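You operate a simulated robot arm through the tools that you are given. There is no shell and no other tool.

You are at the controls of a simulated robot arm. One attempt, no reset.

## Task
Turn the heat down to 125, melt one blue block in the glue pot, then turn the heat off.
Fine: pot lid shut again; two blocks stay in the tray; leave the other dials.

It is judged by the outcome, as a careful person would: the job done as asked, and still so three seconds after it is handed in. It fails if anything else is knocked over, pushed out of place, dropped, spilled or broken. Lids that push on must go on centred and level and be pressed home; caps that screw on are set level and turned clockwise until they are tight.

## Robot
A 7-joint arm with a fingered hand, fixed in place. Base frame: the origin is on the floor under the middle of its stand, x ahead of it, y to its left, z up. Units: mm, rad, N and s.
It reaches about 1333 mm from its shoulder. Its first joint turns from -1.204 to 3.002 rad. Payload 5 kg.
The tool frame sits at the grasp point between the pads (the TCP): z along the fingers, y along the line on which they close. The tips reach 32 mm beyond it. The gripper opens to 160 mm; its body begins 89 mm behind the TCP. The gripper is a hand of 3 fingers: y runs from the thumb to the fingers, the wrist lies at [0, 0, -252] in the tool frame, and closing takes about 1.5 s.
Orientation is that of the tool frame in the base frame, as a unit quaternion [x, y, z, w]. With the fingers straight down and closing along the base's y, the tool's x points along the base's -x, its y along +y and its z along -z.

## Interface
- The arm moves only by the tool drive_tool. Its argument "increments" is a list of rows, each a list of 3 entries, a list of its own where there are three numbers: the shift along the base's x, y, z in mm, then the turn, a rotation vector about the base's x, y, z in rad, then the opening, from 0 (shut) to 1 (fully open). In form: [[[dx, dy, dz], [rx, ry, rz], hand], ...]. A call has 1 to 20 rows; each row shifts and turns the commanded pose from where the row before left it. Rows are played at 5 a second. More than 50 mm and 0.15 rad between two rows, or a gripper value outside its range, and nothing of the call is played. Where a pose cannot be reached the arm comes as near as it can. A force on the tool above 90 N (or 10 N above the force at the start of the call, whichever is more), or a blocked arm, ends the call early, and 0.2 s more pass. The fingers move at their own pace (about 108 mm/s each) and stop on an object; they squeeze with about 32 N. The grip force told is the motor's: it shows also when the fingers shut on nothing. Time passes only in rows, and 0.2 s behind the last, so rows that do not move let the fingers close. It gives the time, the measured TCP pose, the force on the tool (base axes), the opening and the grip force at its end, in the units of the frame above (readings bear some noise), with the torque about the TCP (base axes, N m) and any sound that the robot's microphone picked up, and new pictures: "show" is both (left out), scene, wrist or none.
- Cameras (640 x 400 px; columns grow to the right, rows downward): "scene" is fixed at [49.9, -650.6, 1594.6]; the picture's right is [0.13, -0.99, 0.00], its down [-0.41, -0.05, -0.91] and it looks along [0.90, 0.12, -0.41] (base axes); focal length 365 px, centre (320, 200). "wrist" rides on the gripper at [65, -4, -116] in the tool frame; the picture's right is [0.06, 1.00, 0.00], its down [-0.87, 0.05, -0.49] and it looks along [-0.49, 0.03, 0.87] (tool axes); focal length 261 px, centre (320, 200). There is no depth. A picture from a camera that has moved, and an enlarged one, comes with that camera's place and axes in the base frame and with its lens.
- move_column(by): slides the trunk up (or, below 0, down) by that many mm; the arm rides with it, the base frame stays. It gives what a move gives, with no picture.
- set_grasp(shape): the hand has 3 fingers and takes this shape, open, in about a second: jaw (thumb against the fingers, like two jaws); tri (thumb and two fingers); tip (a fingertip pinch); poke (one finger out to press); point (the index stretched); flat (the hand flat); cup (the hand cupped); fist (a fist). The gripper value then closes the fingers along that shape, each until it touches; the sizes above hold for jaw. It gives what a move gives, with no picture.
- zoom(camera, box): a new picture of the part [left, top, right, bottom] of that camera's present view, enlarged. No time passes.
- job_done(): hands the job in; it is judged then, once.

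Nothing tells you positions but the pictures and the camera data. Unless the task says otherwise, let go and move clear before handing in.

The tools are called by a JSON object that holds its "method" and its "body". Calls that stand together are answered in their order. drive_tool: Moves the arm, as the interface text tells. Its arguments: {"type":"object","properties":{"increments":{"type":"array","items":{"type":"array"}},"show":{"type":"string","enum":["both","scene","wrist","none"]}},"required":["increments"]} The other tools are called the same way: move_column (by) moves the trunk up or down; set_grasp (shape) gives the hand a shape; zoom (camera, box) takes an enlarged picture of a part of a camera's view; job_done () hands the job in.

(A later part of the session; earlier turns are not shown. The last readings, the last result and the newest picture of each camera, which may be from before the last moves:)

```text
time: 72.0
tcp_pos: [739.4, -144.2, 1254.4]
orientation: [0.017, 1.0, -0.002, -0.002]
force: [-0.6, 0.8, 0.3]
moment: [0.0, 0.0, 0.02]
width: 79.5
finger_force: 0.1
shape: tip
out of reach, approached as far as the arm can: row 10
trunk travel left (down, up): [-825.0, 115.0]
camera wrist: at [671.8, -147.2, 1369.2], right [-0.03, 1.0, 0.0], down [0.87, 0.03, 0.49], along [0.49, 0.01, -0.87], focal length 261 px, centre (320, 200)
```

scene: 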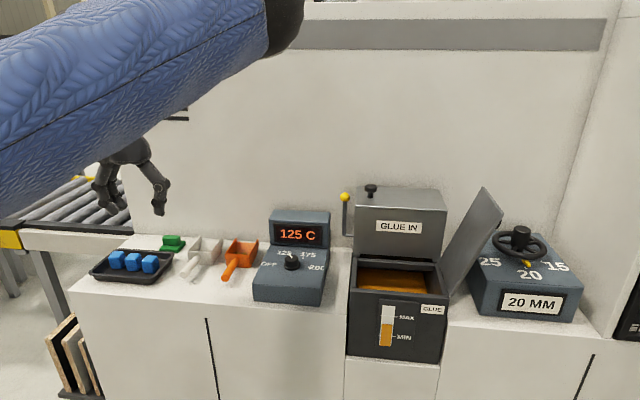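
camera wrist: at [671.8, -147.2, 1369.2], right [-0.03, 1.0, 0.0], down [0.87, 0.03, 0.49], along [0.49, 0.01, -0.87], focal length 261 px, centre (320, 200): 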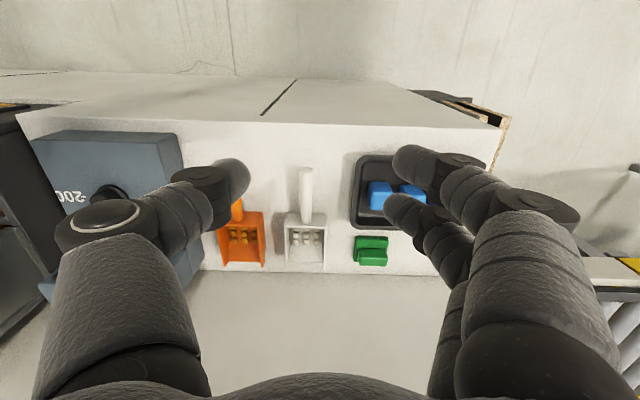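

{"method": "drive_tool", "body": {"increments": [[[10, 40, -12], [0, 0, -0.034], 0.5], [[10, 40, -12], [0, 0, 0], 0.5], [[10, 40, -12], [0, 0, 0], 0.5], [[10, 38, -12], [0, 0, 0], 0.5], [[0, 0, 0], [0, 0, 0], 0.5]]}}

{"method": "zoom", "body": {"camera": "wrist", "box": [220, 100, 420, 300]}}

```text
time: 73.2
tcp_pos: [724.3, -133.7, 1248.4]
orientation: [0.034, 0.999, -0.001, -0.002]
force: [-0.6, -0.1, 0.2]
moment: [-0.01, 0.02, 0.01]
width: 79.3
finger_force: 0.0
shape: tip
out of reach, approached as far as the arm can: row 1, 2, 3, 4
trunk travel left (down, up): [-825.0, 115.0]
camera wrist: at [657.8, -135.4, 1364.8], right [0.01, 1.0, 0.0], down [0.87, 0.0, 0.49], along [0.49, 0.0, -0.87], focal length 261 px, centre (320, 200)
```

scene: 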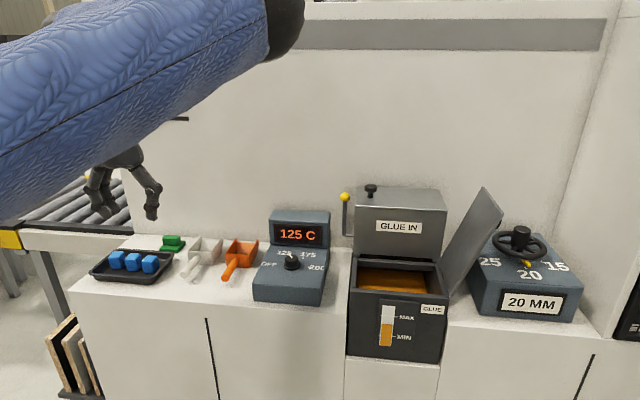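
wrist: 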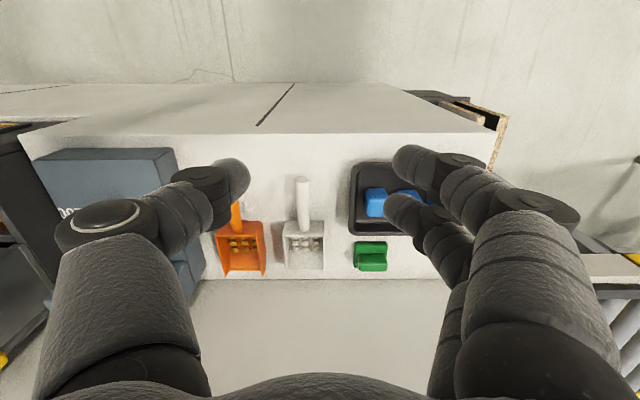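

```text
2.00 times, centred on (320, 200) of wrist
camera zoom: at [657.8, -135.4, 1364.8], right [0.01, 1.0, 0.0], down [0.87, 0.0, 0.49], along [0.49, 0.0, -0.87], focal length 521 px, centre (320, 200)
```

zoom: 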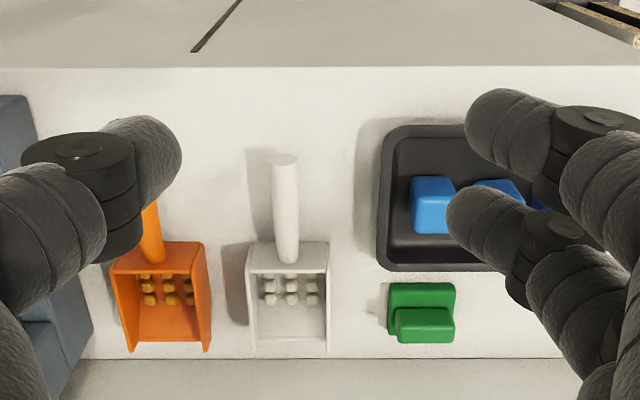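

The arm seems stuck in an awkward posture. I'll retract to the starting area to let the posture recover.

{"method": "drive_tool", "body": {"increments": [[[-20, -40, 20], [0, 0, 0.034], 0.5], [[-20, -40, 20], [0, 0, 0.034], 0.5], [[-20, -40, 20], [0, 0, 0], 0.5], [[-25, -35, 20], [0, 0, 0], 0.5], [[-25, -35, 20], [0, 0, 0], 0.5], [[-25, -35, 20], [0, 0, 0], 0.5], [[-25, -35, 20], [0, 0, 0], 0.5], [[-25, -35, 10], [0, 0, 0], 0.5], [[0, 0, 0], [0, 0, 0], 0.5]]}}

```text
time: 75.2
tcp_pos: [539.5, -427.5, 1397.8]
orientation: [0.0, 1.0, -0.005, -0.004]
force: [-0.7, 0.9, -0.7]
moment: [-0.02, 0.04, -0.01]
width: 79.5
finger_force: 0.1
shape: tip
trunk travel left (down, up): [-825.0, 115.0]
camera wrist: at [473.4, -432.3, 1513.8], right [-0.06, 1.0, -0.01], down [0.87, 0.06, 0.49], along [0.48, 0.02, -0.87], focal length 261 px, centre (320, 200)
```

scene: 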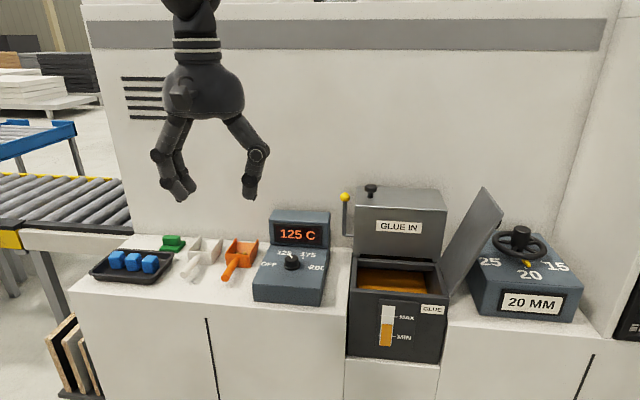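
wrist: 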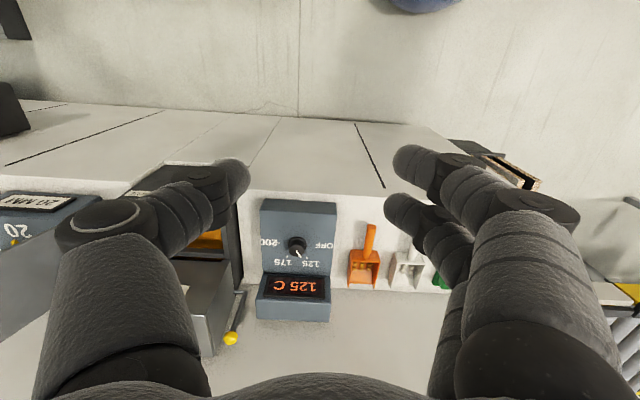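

{"method": "drive_tool", "body": {"increments": [[[5, 45, 0], [0, 0, 0], 0.5], [[5, 45, 0], [0, 0, 0], 0.5], [[5, 45, 0], [0, 0, 0], 0.5], [[5, 45, 0], [0, 0, 0], 0.5], [[5, 45, 0], [0, 0, 0], 0.5], [[5, 45, 0], [0, 0, 0], 0.5], [[5, 45, 0], [0, 0, 0], 0.5], [[5, 45, 0], [0, 0, 0], 0.5], [[5, 45, 0], [0, 0, 0], 0.5], [[0, 0, 0], [0, 0, 0], 0.5]]}}

```text
time: 77.4
tcp_pos: [572.5, -92.4, 1400.8]
orientation: [0.0, 1.0, -0.002, -0.002]
force: [-0.1, 0.4, 0.9]
moment: [-0.03, -0.05, 0.01]
width: 79.9
finger_force: 0.1
shape: tip
out of reach, approached as far as the arm can: row 8, 9
trunk travel left (down, up): [-825.0, 115.0]
camera wrist: at [506.3, -99.0, 1516.8], right [-0.06, 1.0, 0.0], down [0.87, 0.06, 0.49], along [0.49, 0.03, -0.87], focal length 261 px, centre (320, 200)
```

scene: 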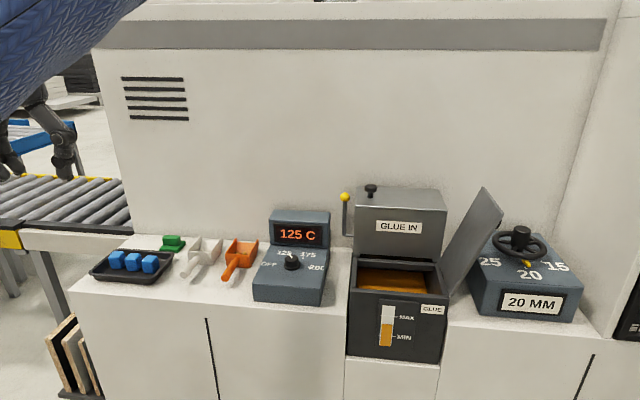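
wrist: 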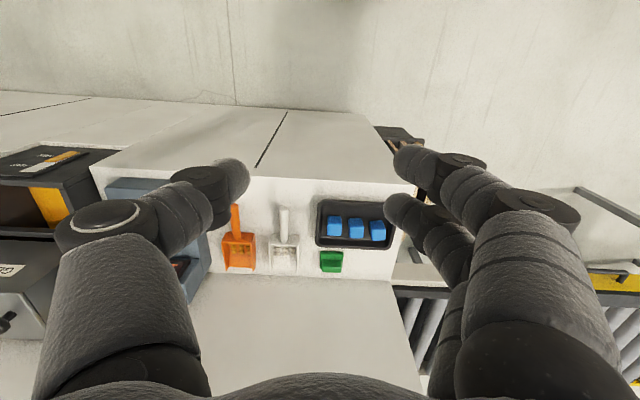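

The arm's limit is on how far left the wrist can go. I'll zoom in on the tray from here to plan picking the right-most block with the hand leaning to the right.

{"method": "zoom", "body": {"camera": "wrist", "box": [290, 170, 430, 290]}}

{"method": "zoom", "body": {"camera": "scene", "box": [80, 225, 200, 300]}}

```text
3.33 times, centred on (360, 230) of wrist
camera zoom: at [506.3, -99.0, 1516.8], right [-0.06, 1.0, 0.0], down [0.87, 0.06, 0.49], along [0.49, 0.03, -0.87], focal length 869 px, centre (187, 100)
```

zoom: 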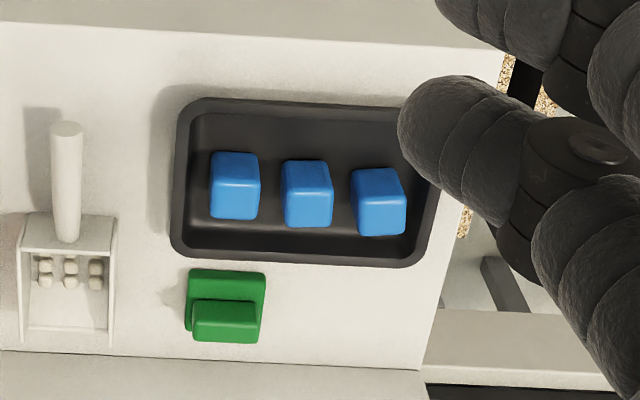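

```text
5.33 times, centred on (140, 262) of scene
camera zoom: at [49.9, -650.6, 1594.6], right [0.13, -0.99, 0.0], down [-0.41, -0.05, -0.91], along [0.9, 0.12, -0.41], focal length 1947 px, centre (1280, -133)
```

zoom: 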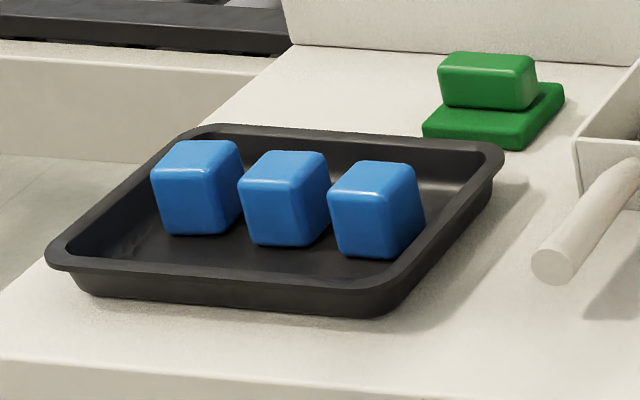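

The right-most block is at about (875, -41, 986), roughly 33 mm in size. The other two are to its left. I'll re-yaw to -90°, tilt the hand to lean right, and approach it from the right.

{"method": "drive_tool", "body": {"increments": [[[10, -20, 0], [0, 0, -0.143], 0.5], [[10, -20, 0], [0, 0, -0.143], 0.5], [[10, -20, 0], [0, 0, -0.143], 0.5], [[10, -20, 0], [0, 0, -0.143], 0.5], [[10, -20, 0], [0, 0, -0.143], 0.5], [[10, -20, 0], [0, 0, -0.143], 0.5], [[10, -10, 0], [0, 0, -0.143], 0.5], [[10, -10, 0], [0, 0, -0.143], 0.5], [[10, -10, 0], [0, 0, -0.143], 0.5], [[10, 0, 0], [0, 0, -0.143], 0.5], [[10, 0, 0], [0, 0, -0.143], 0.5], [[0, 0, 0], [0, 0, 0], 0.5]], "show": "none"}}

{"method": "drive_tool", "body": {"increments": [[[15, 10, -20], [0.1, 0, 0], 0.5], [[15, 10, -20], [0.1, 0, 0], 0.5], [[15, 10, -20], [0.1, 0, 0], 0.5], [[15, 10, -20], [0.1, 0, 0], 0.5], [[15, 10, -20], [0.1, 0, 0], 0.5], [[15, 10, -20], [0.1, 0, 0], 0.5], [[15, 10, -20], [0.1, 0, 0], 0.5], [[0, 0, 0], [0, 0, 0], 0.5]]}}

```text
time: 80.0
tcp_pos: [682.4, -246.0, 1401.2]
orientation: [0.708, 0.706, -0.001, -0.005]
force: [-0.1, 0.2, 0.4]
moment: [0.02, -0.01, 0.01]
width: 80.0
finger_force: 0.1
shape: tip
trunk travel left (down, up): [-825.0, 115.0]
```

```text
time: 81.8
tcp_pos: [789.2, -175.5, 1262.7]
orientation: [0.663, 0.664, 0.241, -0.247]
force: [-1.1, 0.3, 0.0]
moment: [-0.02, -0.06, -0.01]
width: 80.0
finger_force: 0.1
shape: tip
trunk travel left (down, up): [-825.0, 115.0]
camera wrist: at [784.1, -202.3, 1392.0], right [1.0, 0.05, 0.03], down [0.06, -0.98, -0.19], along [0.02, 0.19, -0.98], focal length 261 px, centre (320, 200)
```

scene: 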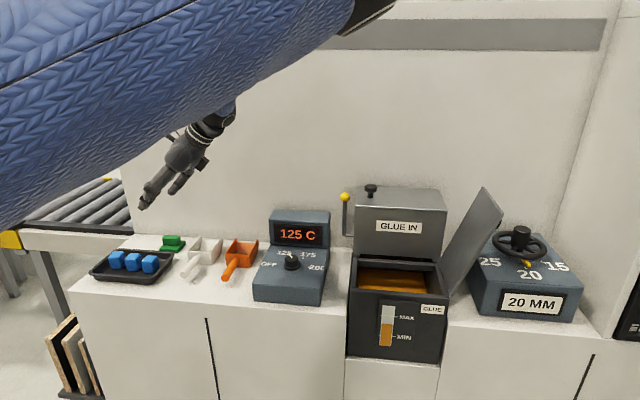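
wrist: 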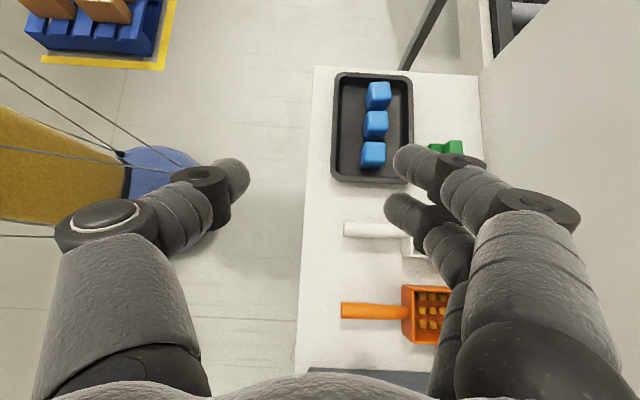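

{"method": "zoom", "body": {"camera": "wrist", "box": [300, 60, 440, 200]}}

```text
2.86 times, centred on (370, 130) of wrist
camera zoom: at [784.1, -202.3, 1392.0], right [1.0, 0.05, 0.03], down [0.06, -0.98, -0.19], along [0.02, 0.19, -0.98], focal length 745 px, centre (177, 400)
```

zoom: 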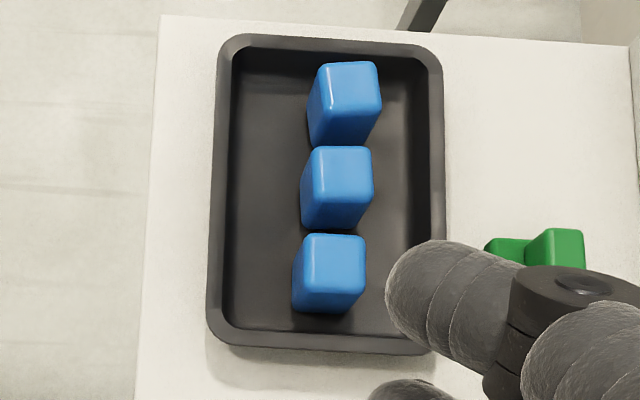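

{"method": "drive_tool", "body": {"increments": [[[17.3, 11.8, -37.5], [0, 0, 0], 0.3], [[17.3, 11.8, -37.5], [0, 0, 0], 0.3], [[17.3, 11.8, -37.5], [0, 0, 0], 0.3], [[17.3, 11.8, -37.5], [0, 0, 0], 0.3], [[17.3, 11.8, -37.5], [0, 0, 0], 0.3], [[0, 0, 0], [0, 0, 0], 0.3]]}}

{"method": "zoom", "body": {"camera": "wrist", "box": [220, 60, 420, 240]}}

{"method": "zoom", "body": {"camera": "scene", "box": [80, 190, 230, 300]}}

```text
time: 83.2
tcp_pos: [860.2, -124.6, 1090.2]
orientation: [0.664, 0.663, 0.242, -0.246]
force: [0.2, -0.4, -0.2]
moment: [-0.02, 0.0, 0.02]
width: 48.3
finger_force: 0.0
shape: tip
out of reach, approached as far as the arm can: row 5
trunk travel left (down, up): [-825.0, 115.0]
camera wrist: at [855.5, -151.7, 1221.2], right [1.0, 0.05, 0.03], down [0.06, -0.98, -0.19], along [0.02, 0.19, -0.98], focal length 261 px, centre (320, 200)
```

scene: 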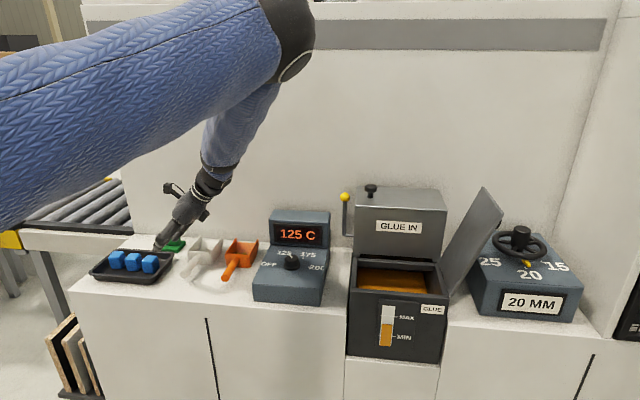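
wrist: 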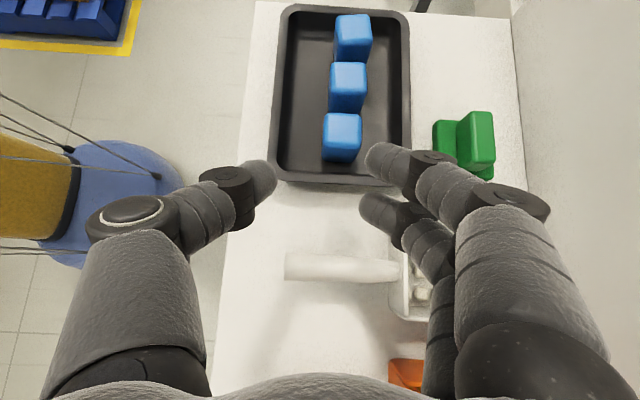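

```text
2.22 times, centred on (320, 150) of wrist
camera zoom: at [855.5, -151.7, 1221.2], right [1.0, 0.05, 0.03], down [0.06, -0.98, -0.19], along [0.02, 0.19, -0.98], focal length 579 px, centre (320, 311)
```

zoom: 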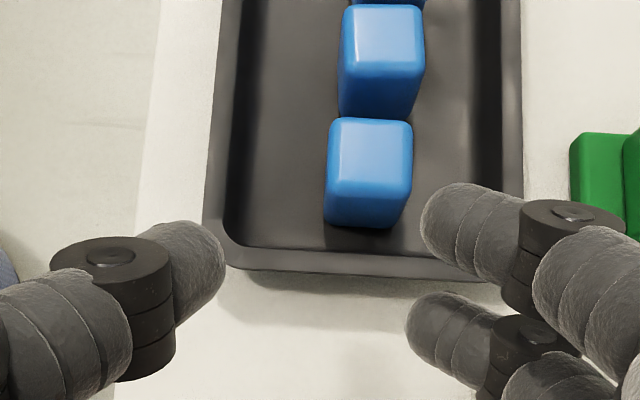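

```text
3.64 times, centred on (155, 245) of scene
camera zoom: at [49.9, -650.6, 1594.6], right [0.13, -0.99, 0.0], down [-0.41, -0.05, -0.91], along [0.9, 0.12, -0.41], focal length 1328 px, centre (920, 36)
```

zoom: 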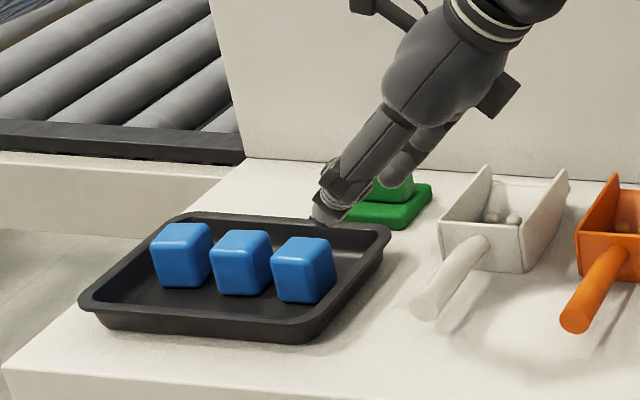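

The arm hits a posture limit here, and the limit seems to ease when the wrist is higher relative to the shoulder. I'll raise the hand, then lower the trunk.

{"method": "drive_tool", "body": {"increments": [[[-8, -10, 42], [0, 0, 0], 0.3], [[-8, -10, 42], [0, 0, 0], 0.3], [[-8, -10, 42], [0, 0, 0], 0.3], [[-8, -10, 42], [0, 0, 0], 0.3], [[-8, -10, 42], [0, 0, 0], 0.3], [[-8, -10, 42], [0, 0, 0], 0.3], [[-8, -10, 42], [0, 0, 0], 0.3], [[0, 0, 0], [0, 0, 0], 0.3]], "show": "none"}}

{"method": "move_column", "body": {"by": -250}}

{"method": "drive_tool", "body": {"increments": [[[0, 0, 0], [0, 0, 0], 0.3]]}}

```text
time: 85.0
tcp_pos: [807.6, -195.1, 1385.2]
orientation: [0.663, 0.663, 0.242, -0.248]
force: [0.4, -0.5, 0.4]
moment: [0.04, 0.01, 0.01]
width: 48.3
finger_force: 0.0
shape: tip
trunk travel left (down, up): [-825.0, 115.0]
```

```text
time: 87.5
tcp_pos: [806.7, -194.7, 1134.2]
orientation: [0.663, 0.664, 0.241, -0.247]
force: [0.3, -0.4, -0.4]
moment: [0.02, 0.02, -0.01]
width: 48.5
finger_force: 0.0
shape: tip
trunk travel left (down, up): [-575.0, 365.0]
```

```text
time: 87.9
tcp_pos: [807.6, -195.2, 1134.8]
orientation: [0.663, 0.664, 0.241, -0.246]
force: [0.8, 0.6, 0.6]
moment: [-0.03, -0.03, -0.02]
width: 48.3
finger_force: 0.0
shape: tip
trunk travel left (down, up): [-575.0, 365.0]
camera wrist: at [801.6, -221.6, 1265.3], right [1.0, 0.05, 0.03], down [0.06, -0.98, -0.19], along [0.02, 0.19, -0.98], focal length 261 px, centre (320, 200)
```

scene: 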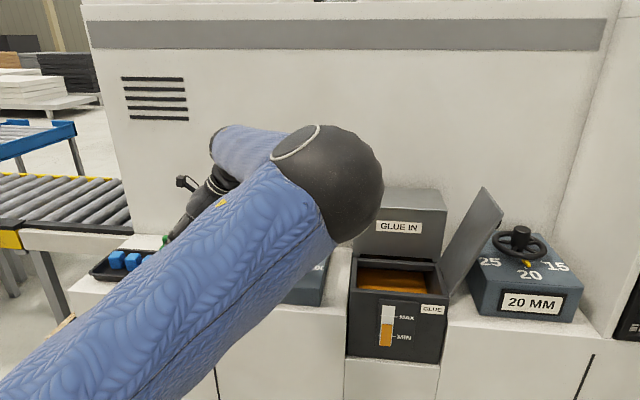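
wrist: 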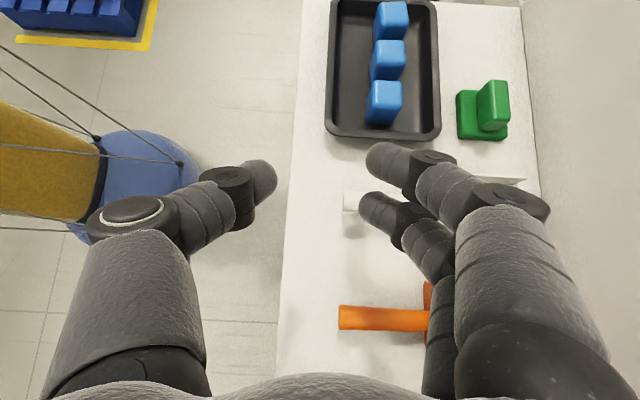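

{"method": "drive_tool", "body": {"increments": [[[23, 20, 0], [0, 0, 0], 0.3], [[23, 20, -10], [0, 0, 0], 0.3], [[21, 20, -25], [0, 0, 0], 0.3], [[0, 19, -25], [0, 0, 0], 0.3], [[0, 0, 0], [0, 0, 0], 0.3]]}}

{"method": "zoom", "body": {"camera": "wrist", "box": [220, 60, 420, 240]}}

```text
time: 89.1
tcp_pos: [874.5, -115.8, 1075.0]
orientation: [0.664, 0.664, 0.241, -0.247]
force: [-0.1, 0.1, 0.1]
moment: [0.0, -0.01, 0.01]
width: 48.0
finger_force: 0.1
shape: tip
trunk travel left (down, up): [-575.0, 365.0]
camera wrist: at [868.6, -143.2, 1205.0], right [1.0, 0.05, 0.03], down [0.06, -0.98, -0.19], along [0.02, 0.19, -0.98], focal length 261 px, centre (320, 200)
```

scene: 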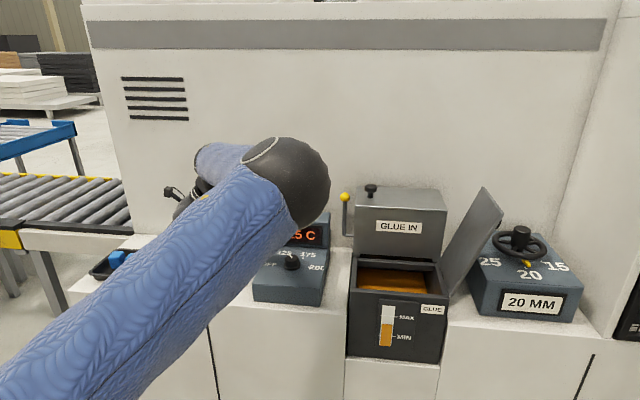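
wrist: 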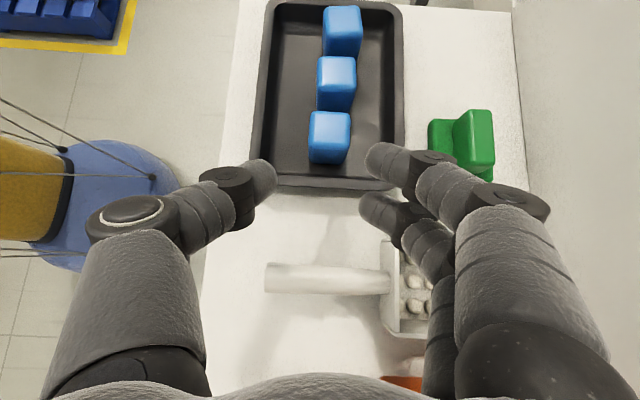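

```text
2.22 times, centred on (320, 150) of wrist
camera zoom: at [868.6, -143.2, 1205.0], right [1.0, 0.05, 0.03], down [0.06, -0.98, -0.19], along [0.02, 0.19, -0.98], focal length 579 px, centre (320, 311)
```

zoom: 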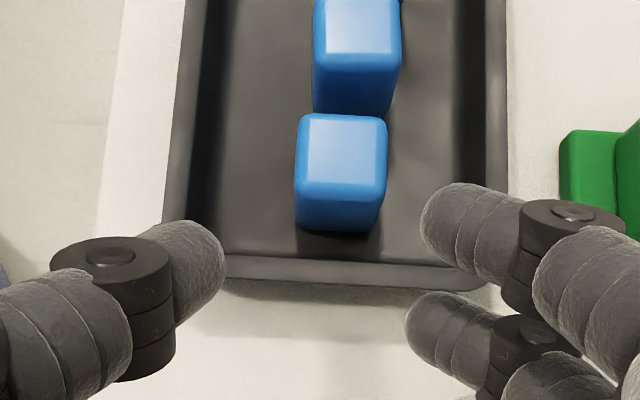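

Lowering the trunk solved the reach. I'll straighten the hand more for a cleaner grasp if the arm allows it.

{"method": "drive_tool", "body": {"increments": [[[0, 10, 0], [-0.12, 0, 0], 0.3], [[0, 10, 0], [-0.12, 0, 0], 0.3], [[0, 10, 0], [-0.12, 0, 0], 0.3], [[0, 10, 0], [-0.12, 0, 0], 0.3], [[0, 0, 0], [0, 0, 0], 0.3]]}}

{"method": "zoom", "body": {"camera": "wrist", "box": [220, 60, 420, 240]}}

```text
time: 90.3
tcp_pos: [813.7, -122.1, 1116.7]
orientation: [0.703, 0.702, 0.082, -0.084]
force: [0.5, 0.6, 0.0]
moment: [-0.01, 0.01, 0.0]
width: 48.0
finger_force: 0.0
shape: tip
out of reach, approached as far as the arm can: row 3, 4
trunk travel left (down, up): [-575.0, 365.0]
camera wrist: at [808.6, -87.2, 1244.2], right [1.0, 0.06, 0.01], down [0.05, -0.96, 0.28], along [0.03, -0.27, -0.96], focal length 261 px, centre (320, 200)
```

scene: 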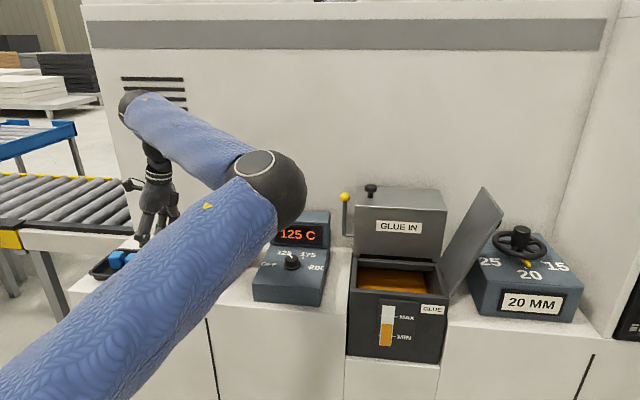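
wrist: 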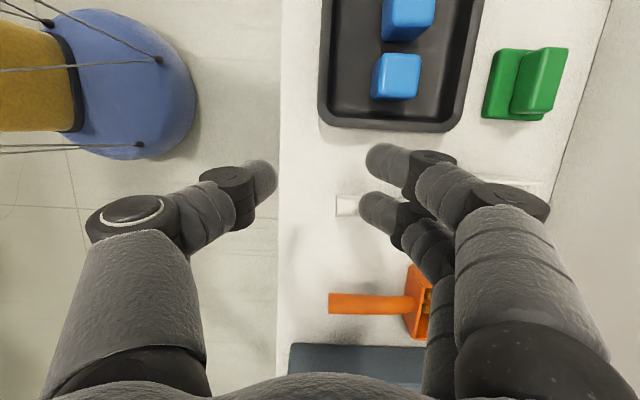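

```text
2.22 times, centred on (320, 150) of wrist
camera zoom: at [808.6, -87.2, 1244.2], right [1.0, 0.06, 0.01], down [0.05, -0.96, 0.28], along [0.03, -0.27, -0.96], focal length 579 px, centre (320, 311)
```

zoom: 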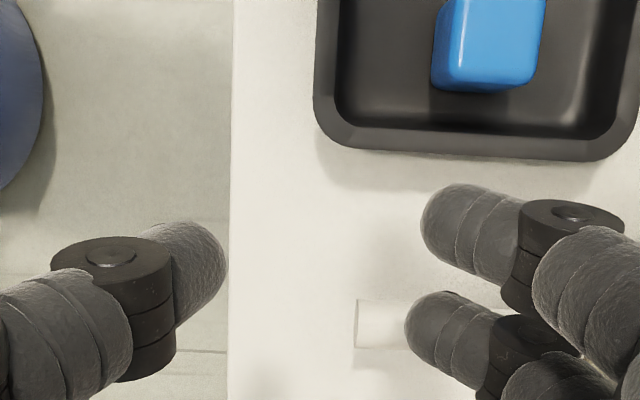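

{"method": "drive_tool", "body": {"increments": [[[0, -5, 10], [0.12, 0, 0], 0.3], [[0, -5, 10], [0.12, 0, 0], 0.3], [[0, -5, 0], [0.12, 0, 0], 0.3], [[0, 0, 0], [0.108, 0, 0], 0.3], [[0, 0, 0], [0, 0, 0], 0.3]], "show": "none"}}

{"method": "move_column", "body": {"by": -80}}

{"method": "drive_tool", "body": {"increments": [[[20, 0, 20], [0, 0, 0], 0.3], [[20, 0, 10], [0, 0, 0], 0.3], [[20, 0, 0], [0, 0, 0], 0.3], [[0, 0, 0], [0, 0, 0], 0.3]]}}

```text
time: 91.5
tcp_pos: [813.4, -134.5, 1138.6]
orientation: [0.665, 0.665, 0.238, -0.244]
force: [-1.3, 0.5, -0.2]
moment: [-0.02, 0.01, 0.0]
width: 48.3
finger_force: 0.0
shape: tip
trunk travel left (down, up): [-575.0, 365.0]
```

```text
time: 92.7
tcp_pos: [812.1, -135.9, 1059.2]
orientation: [0.664, 0.666, 0.237, -0.244]
force: [0.3, 0.3, 1.4]
moment: [-0.01, -0.01, -0.01]
width: 48.0
finger_force: 0.0
shape: tip
trunk travel left (down, up): [-495.0, 445.0]
```

```text
time: 93.7
tcp_pos: [871.2, -137.7, 1087.9]
orientation: [0.664, 0.665, 0.237, -0.245]
force: [-0.5, 0.9, 0.9]
moment: [0.01, -0.01, 0.04]
width: 48.1
finger_force: 0.2
shape: tip
trunk travel left (down, up): [-495.0, 445.0]
camera wrist: at [868.0, -162.2, 1218.3], right [1.0, 0.05, 0.03], down [0.06, -0.98, -0.18], along [0.02, 0.18, -0.98], focal length 261 px, centre (320, 200)
```

scene: 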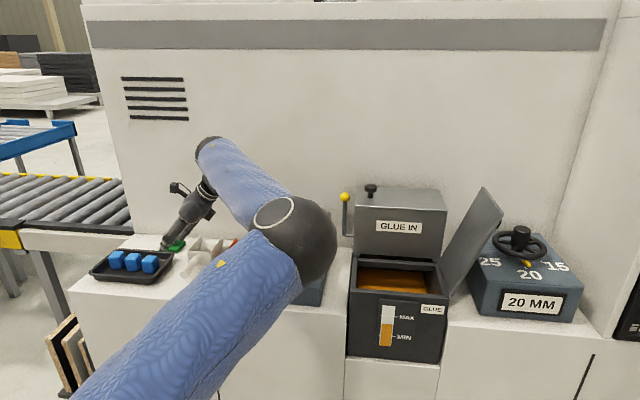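
wrist: 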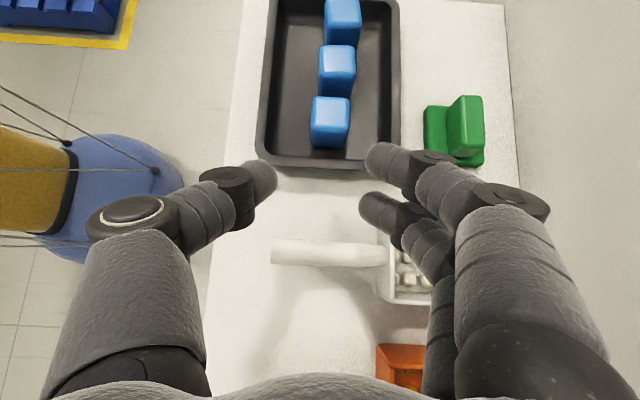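

{"method": "zoom", "body": {"camera": "wrist", "box": [240, 60, 420, 220]}}

{"method": "zoom", "body": {"camera": "scene", "box": [80, 190, 230, 300]}}

```text
2.50 times, centred on (330, 140) of wrist
camera zoom: at [868.0, -162.2, 1218.3], right [1.0, 0.05, 0.03], down [0.06, -0.98, -0.18], along [0.02, 0.18, -0.98], focal length 652 px, centre (295, 350)
```

zoom: 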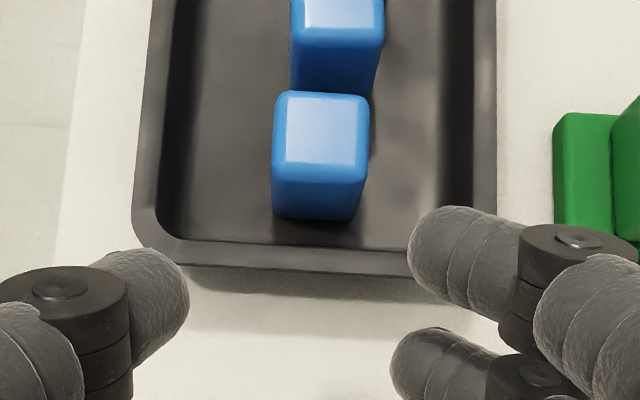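

```text
3.64 times, centred on (155, 245) of scene
camera zoom: at [49.9, -650.6, 1594.6], right [0.13, -0.99, 0.0], down [-0.41, -0.05, -0.91], along [0.9, 0.12, -0.41], focal length 1328 px, centre (920, 36)
```

zoom: 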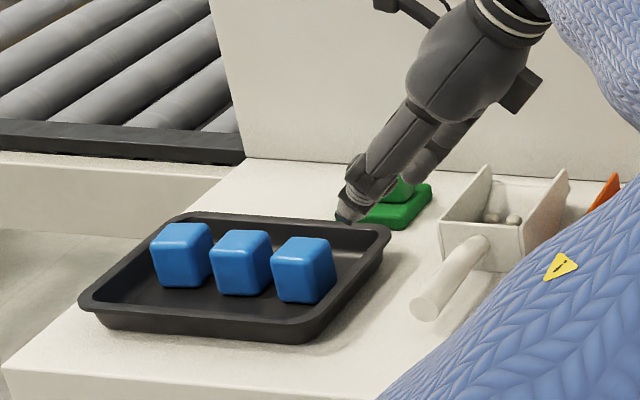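

{"method": "drive_tool", "body": {"increments": [[[6, 16, -16], [0, 0, 0], 0.3], [[0, 16, -16], [0, 0, 0], 0.3], [[0, 16, -16], [0, 0, 0], 0.3], [[0, 0, 0], [0, 0, 0], 0.3]]}}

{"method": "zoom", "body": {"camera": "wrist", "box": [240, 80, 420, 240]}}

{"method": "zoom", "body": {"camera": "scene", "box": [80, 190, 230, 300]}}

```text
time: 94.7
tcp_pos: [879.5, -88.5, 1038.9]
orientation: [0.664, 0.666, 0.237, -0.243]
force: [0.6, -0.4, 0.3]
moment: [0.01, 0.01, 0.0]
width: 48.2
finger_force: 0.1
shape: tip
trunk travel left (down, up): [-495.0, 445.0]
camera wrist: at [874.9, -113.7, 1170.1], right [1.0, 0.05, 0.03], down [0.06, -0.98, -0.18], along [0.02, 0.18, -0.98], focal length 261 px, centre (320, 200)
```

scene: 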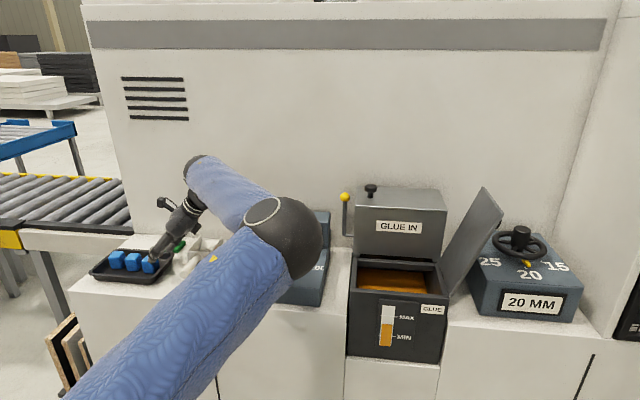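
wrist: 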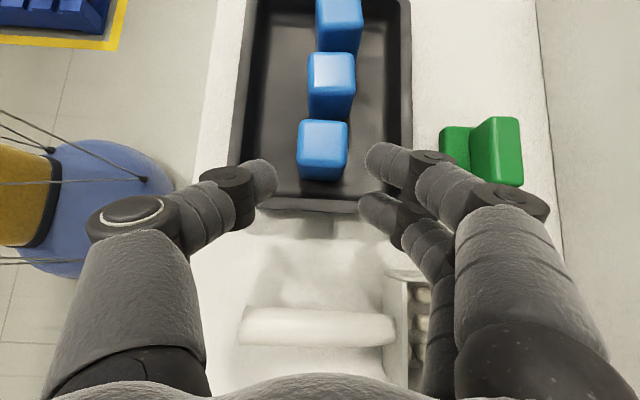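

```text
2.50 times, centred on (330, 160) of wrist
camera zoom: at [874.9, -113.7, 1170.1], right [1.0, 0.05, 0.03], down [0.06, -0.98, -0.18], along [0.02, 0.18, -0.98], focal length 652 px, centre (295, 300)
```

zoom: 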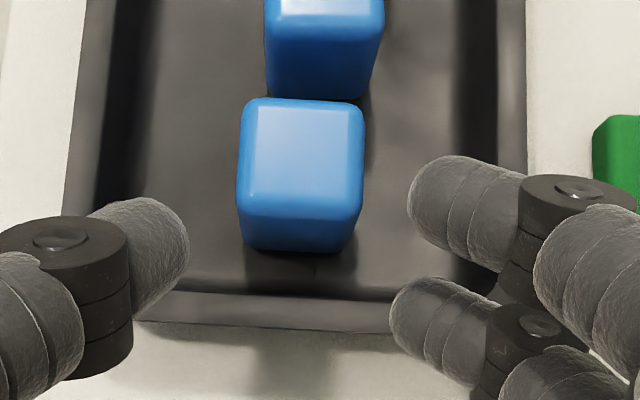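

```text
3.64 times, centred on (155, 245) of scene
camera zoom: at [49.9, -650.6, 1594.6], right [0.13, -0.99, 0.0], down [-0.41, -0.05, -0.91], along [0.9, 0.12, -0.41], focal length 1328 px, centre (920, 36)
```

zoom: 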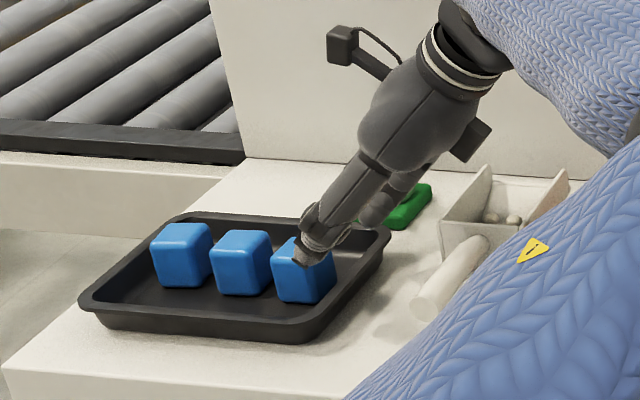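

{"method": "drive_tool", "body": {"increments": [[[0, 11, -11], [0, 0, 0], 0.3], [[0, 11, -11], [0, 0, 0], 0.3], [[0, 6, -6], [0, 0, 0], 0.3], [[0, 0, 0], [0, 0, 0], 0.3]]}}

{"method": "zoom", "body": {"camera": "wrist", "box": [240, 100, 420, 260]}}

{"method": "zoom", "body": {"camera": "scene", "box": [80, 190, 230, 300]}}

```text
time: 95.7
tcp_pos: [878.7, -59.9, 1012.0]
orientation: [0.665, 0.665, 0.237, -0.243]
force: [-0.2, -0.2, -0.4]
moment: [-0.01, 0.02, 0.01]
width: 48.2
finger_force: 0.1
shape: tip
trunk travel left (down, up): [-495.0, 445.0]
camera wrist: at [874.0, -85.1, 1142.2], right [1.0, 0.05, 0.03], down [0.06, -0.98, -0.18], along [0.02, 0.18, -0.98], focal length 261 px, centre (320, 200)
```

scene: 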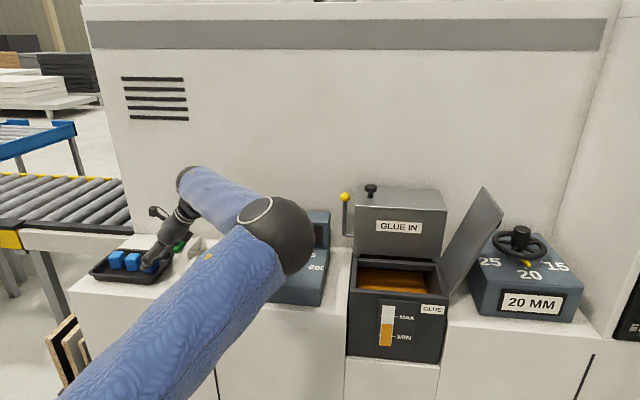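
wrist: 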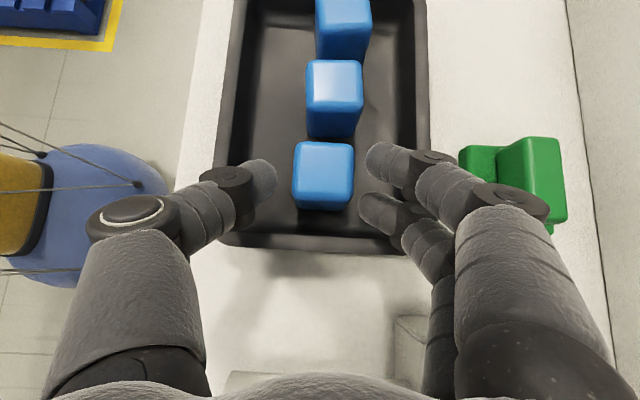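

```text
2.50 times, centred on (330, 180) of wrist
camera zoom: at [874.0, -85.1, 1142.2], right [1.0, 0.05, 0.03], down [0.06, -0.98, -0.18], along [0.02, 0.18, -0.98], focal length 652 px, centre (295, 250)
```

zoom: 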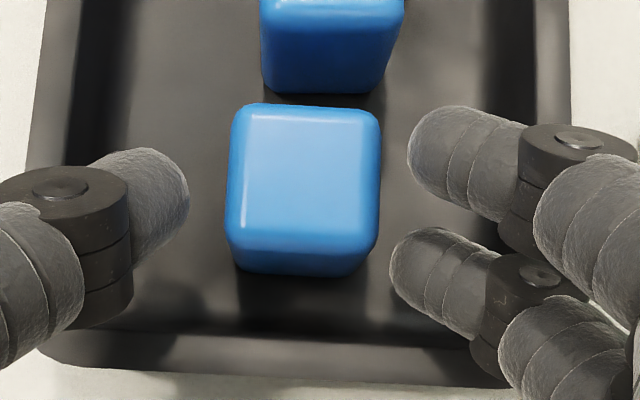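

```text
3.64 times, centred on (155, 245) of scene
camera zoom: at [49.9, -650.6, 1594.6], right [0.13, -0.99, 0.0], down [-0.41, -0.05, -0.91], along [0.9, 0.12, -0.41], focal length 1328 px, centre (920, 36)
```

zoom: 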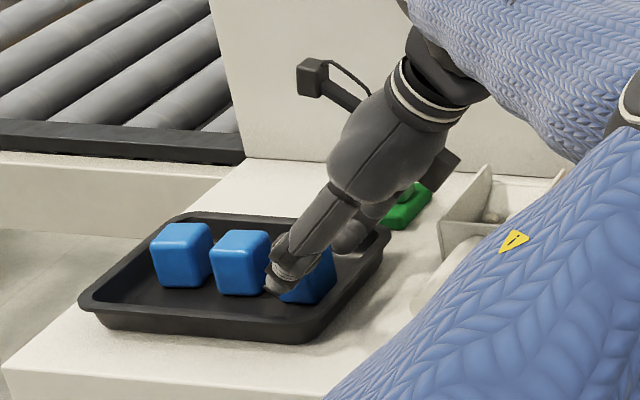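

{"method": "drive_tool", "body": {"increments": [[[0, 3, -3.5], [0, 0, 0], 0.3], [[0, 0, 0], [0, 0, 0], 0.22], [[0, 0, 0], [0, 0, 0], 0.14], [[0, 0, 0], [0, 0, 0], 0.08], [[0, 0, 0], [0, 0, 0], 0.05], [[0, 0, 0], [0, 0, 0], 0.05]]}}

{"method": "zoom", "body": {"camera": "wrist", "box": [240, 100, 420, 260]}}

{"method": "zoom", "body": {"camera": "scene", "box": [80, 190, 230, 300]}}

```text
time: 97.1
tcp_pos: [878.4, -57.1, 1009.3]
orientation: [0.665, 0.666, 0.237, -0.243]
force: [1.3, -0.5, -0.5]
moment: [-0.04, -0.03, -0.01]
width: 30.1
finger_force: 32.0
shape: tip
trunk travel left (down, up): [-495.0, 445.0]
camera wrist: at [874.3, -82.2, 1138.5], right [1.0, 0.05, 0.03], down [0.06, -0.98, -0.18], along [0.02, 0.18, -0.98], focal length 261 px, centre (320, 200)
```

scene: 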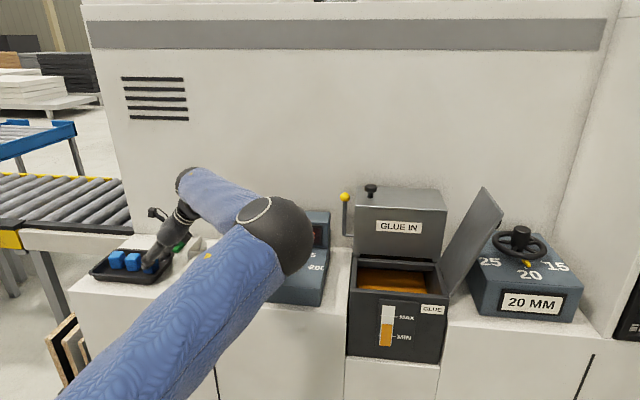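
wrist: 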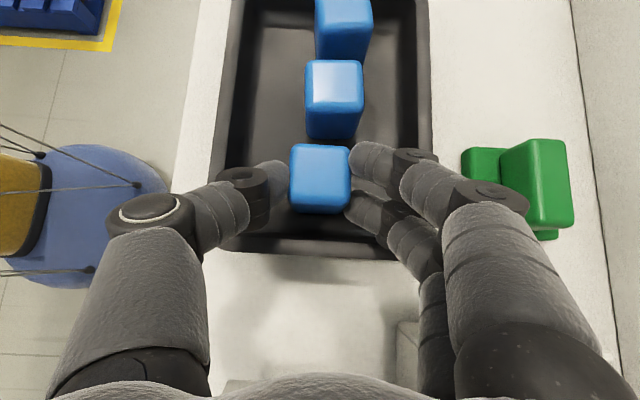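

```text
2.50 times, centred on (330, 180) of wrist
camera zoom: at [874.3, -82.2, 1138.5], right [1.0, 0.05, 0.03], down [0.06, -0.98, -0.18], along [0.02, 0.18, -0.98], focal length 652 px, centre (295, 250)
```

zoom: 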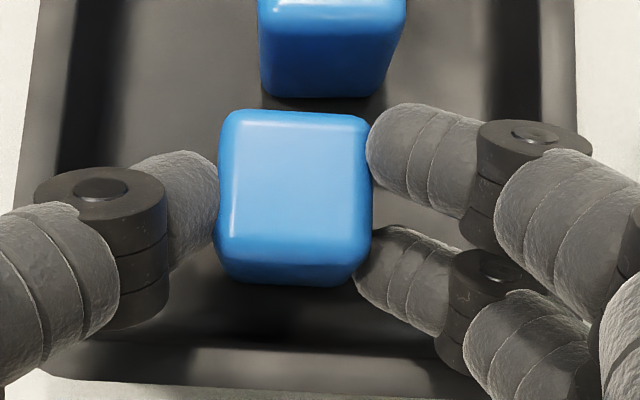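

```text
3.64 times, centred on (155, 245) of scene
camera zoom: at [49.9, -650.6, 1594.6], right [0.13, -0.99, 0.0], down [-0.41, -0.05, -0.91], along [0.9, 0.12, -0.41], focal length 1328 px, centre (920, 36)
```

zoom: 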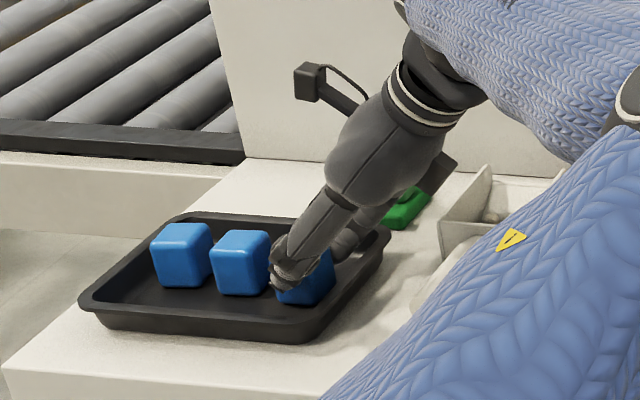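

The block is gripped at 30 mm width with 32 N. I'll lift it straight up.

{"method": "drive_tool", "body": {"increments": [[[0, 0, 8], [0, 0, 0], 0.03], [[0, 0, 15], [0, 0, 0], 0.03], [[0, 0, 25], [0, 0, 0], 0.03], [[0, -5, 30], [0, 0, 0], 0.03], [[0, 0, 0], [0, 0, 0], 0.03]]}}

{"method": "zoom", "body": {"camera": "wrist", "box": [240, 80, 420, 240]}}

{"method": "zoom", "body": {"camera": "scene", "box": [80, 190, 230, 300]}}

```text
time: 98.3
tcp_pos: [880.7, -60.8, 1086.8]
orientation: [0.664, 0.666, 0.237, -0.243]
force: [-0.5, 0.3, -0.9]
moment: [0.0, -0.03, 0.0]
width: 30.2
finger_force: 31.9
shape: tip
trunk travel left (down, up): [-495.0, 445.0]
camera wrist: at [876.4, -85.6, 1217.3], right [1.0, 0.05, 0.03], down [0.06, -0.98, -0.18], along [0.02, 0.18, -0.98], focal length 261 px, centre (320, 200)
```

scene: 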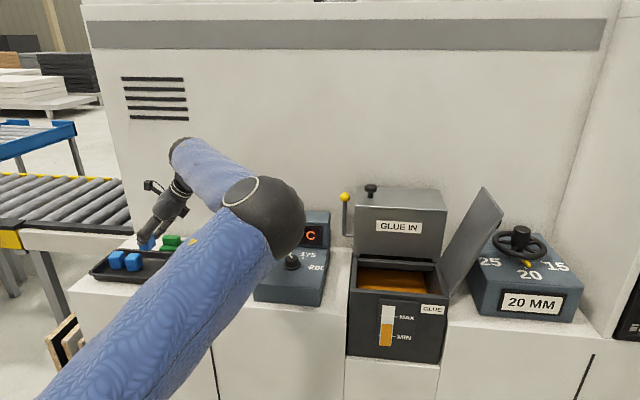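
wrist: 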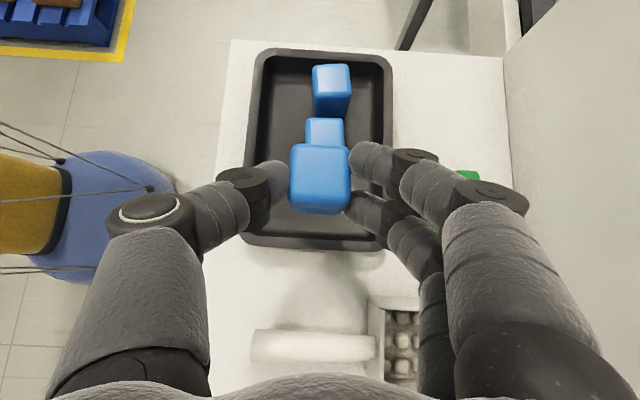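

```text
2.50 times, centred on (330, 160) of wrist
camera zoom: at [876.4, -85.6, 1217.3], right [1.0, 0.05, 0.03], down [0.06, -0.98, -0.18], along [0.02, 0.18, -0.98], focal length 652 px, centre (295, 300)
```

zoom: 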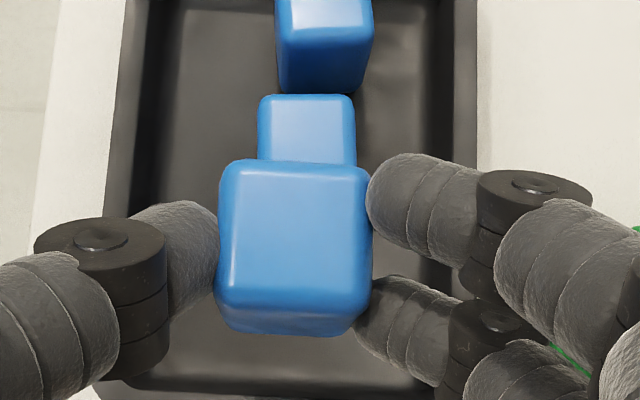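

```text
3.64 times, centred on (155, 245) of scene
camera zoom: at [49.9, -650.6, 1594.6], right [0.13, -0.99, 0.0], down [-0.41, -0.05, -0.91], along [0.9, 0.12, -0.41], focal length 1328 px, centre (920, 36)
```

zoom: 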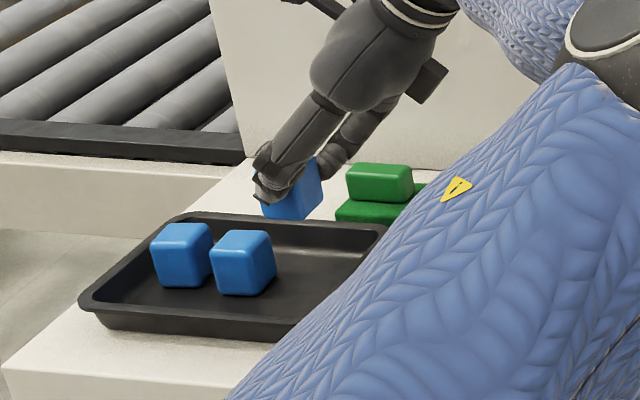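

The block is held and two remain in the tray. I'll raise the trunk back to where the arm worked well at the pot, then carry the block over.

{"method": "move_column", "body": {"by": 330}}

{"method": "drive_tool", "body": {"increments": [[[-4, -45, -5], [-0.06, 0, 0], 0.03], [[-4, -45, -5], [-0.06, 0, 0], 0.03], [[-4, -45, -5], [-0.06, 0, 0], 0.03], [[-4, -45, -5], [-0.06, 0, 0], 0.03], [[-4, -45, -5], [-0.06, 0, 0], 0.03], [[-4, -45, -5], [-0.06, 0, 0], 0.03], [[-4, -45, -5], [-0.06, 0, 0], 0.03], [[-4, -45, -5], [-0.06, 0, 0], 0.03], [[-4, -45, -5], [-0.06, 0, 0], 0.03], [[-4, -45, -5], [-0.06, 0, 0], 0.03], [[-3, -45, -5], [-0.06, 0, 0], 0.03], [[-3, -45, -5], [-0.04, 0, 0], 0.03], [[0, -45, 0], [0, 0, 0], 0.03], [[0, -45, 0], [0, 0, 0], 0.03], [[0, 0, 0], [0, 0, 0], 0.03]]}}

```text
time: 101.6
tcp_pos: [881.8, -59.5, 1416.7]
orientation: [0.664, 0.666, 0.237, -0.244]
force: [0.2, -0.1, -0.6]
moment: [-0.01, -0.01, 0.01]
width: 30.1
finger_force: 31.6
shape: tip
trunk travel left (down, up): [-825.0, 115.0]
```

```text
time: 104.8
tcp_pos: [833.1, -690.2, 1357.0]
orientation: [0.707, 0.707, -0.005, -0.001]
force: [0.0, 0.7, -0.4]
moment: [0.0, -0.01, -0.03]
width: 29.8
finger_force: 32.2
shape: tip
trunk travel left (down, up): [-825.0, 115.0]
camera wrist: at [829.7, -625.5, 1471.5], right [1.0, 0.06, -0.01], down [0.06, -0.87, 0.5], along [0.02, -0.5, -0.87], focal length 261 px, centre (320, 200)
```

scene: 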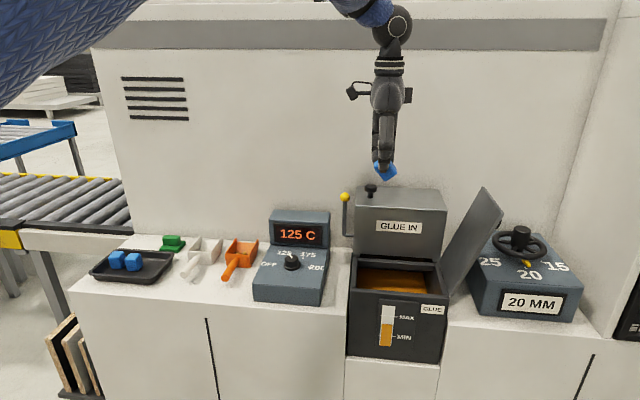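
wrist: 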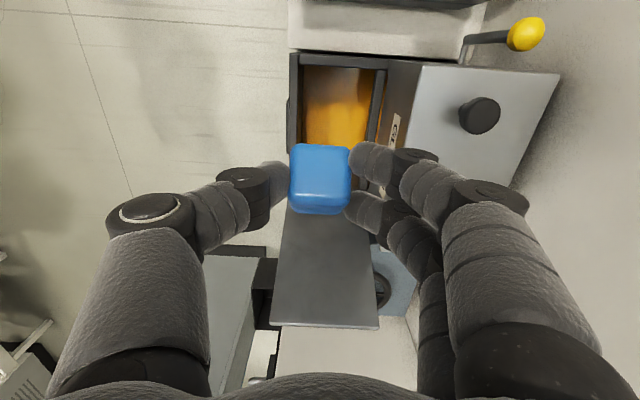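

{"method": "zoom", "body": {"camera": "wrist", "box": [260, 30, 440, 210]}}

{"method": "zoom", "body": {"camera": "scene", "box": [330, 230, 480, 370]}}

```text
2.22 times, centred on (350, 120) of wrist
camera zoom: at [829.7, -625.5, 1471.5], right [1.0, 0.06, -0.01], down [0.06, -0.87, 0.5], along [0.02, -0.5, -0.87], focal length 579 px, centre (253, 378)
```

zoom: 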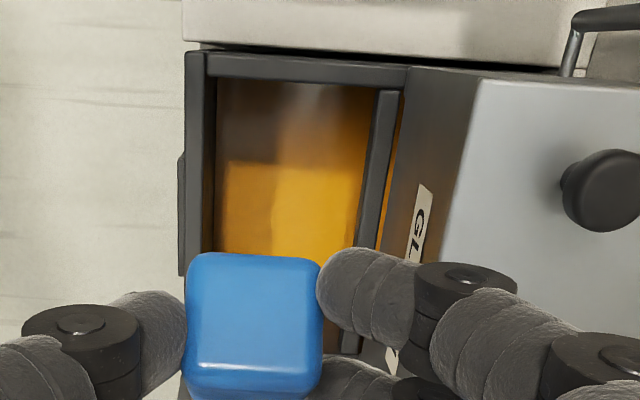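

```text
2.86 times, centred on (405, 300) of scene
camera zoom: at [49.9, -650.6, 1594.6], right [0.13, -0.99, 0.0], down [-0.41, -0.05, -0.91], along [0.9, 0.12, -0.41], focal length 1043 px, centre (77, -86)
```

zoom: 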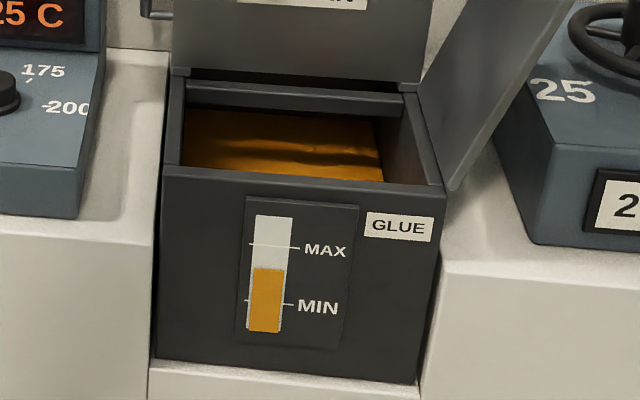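

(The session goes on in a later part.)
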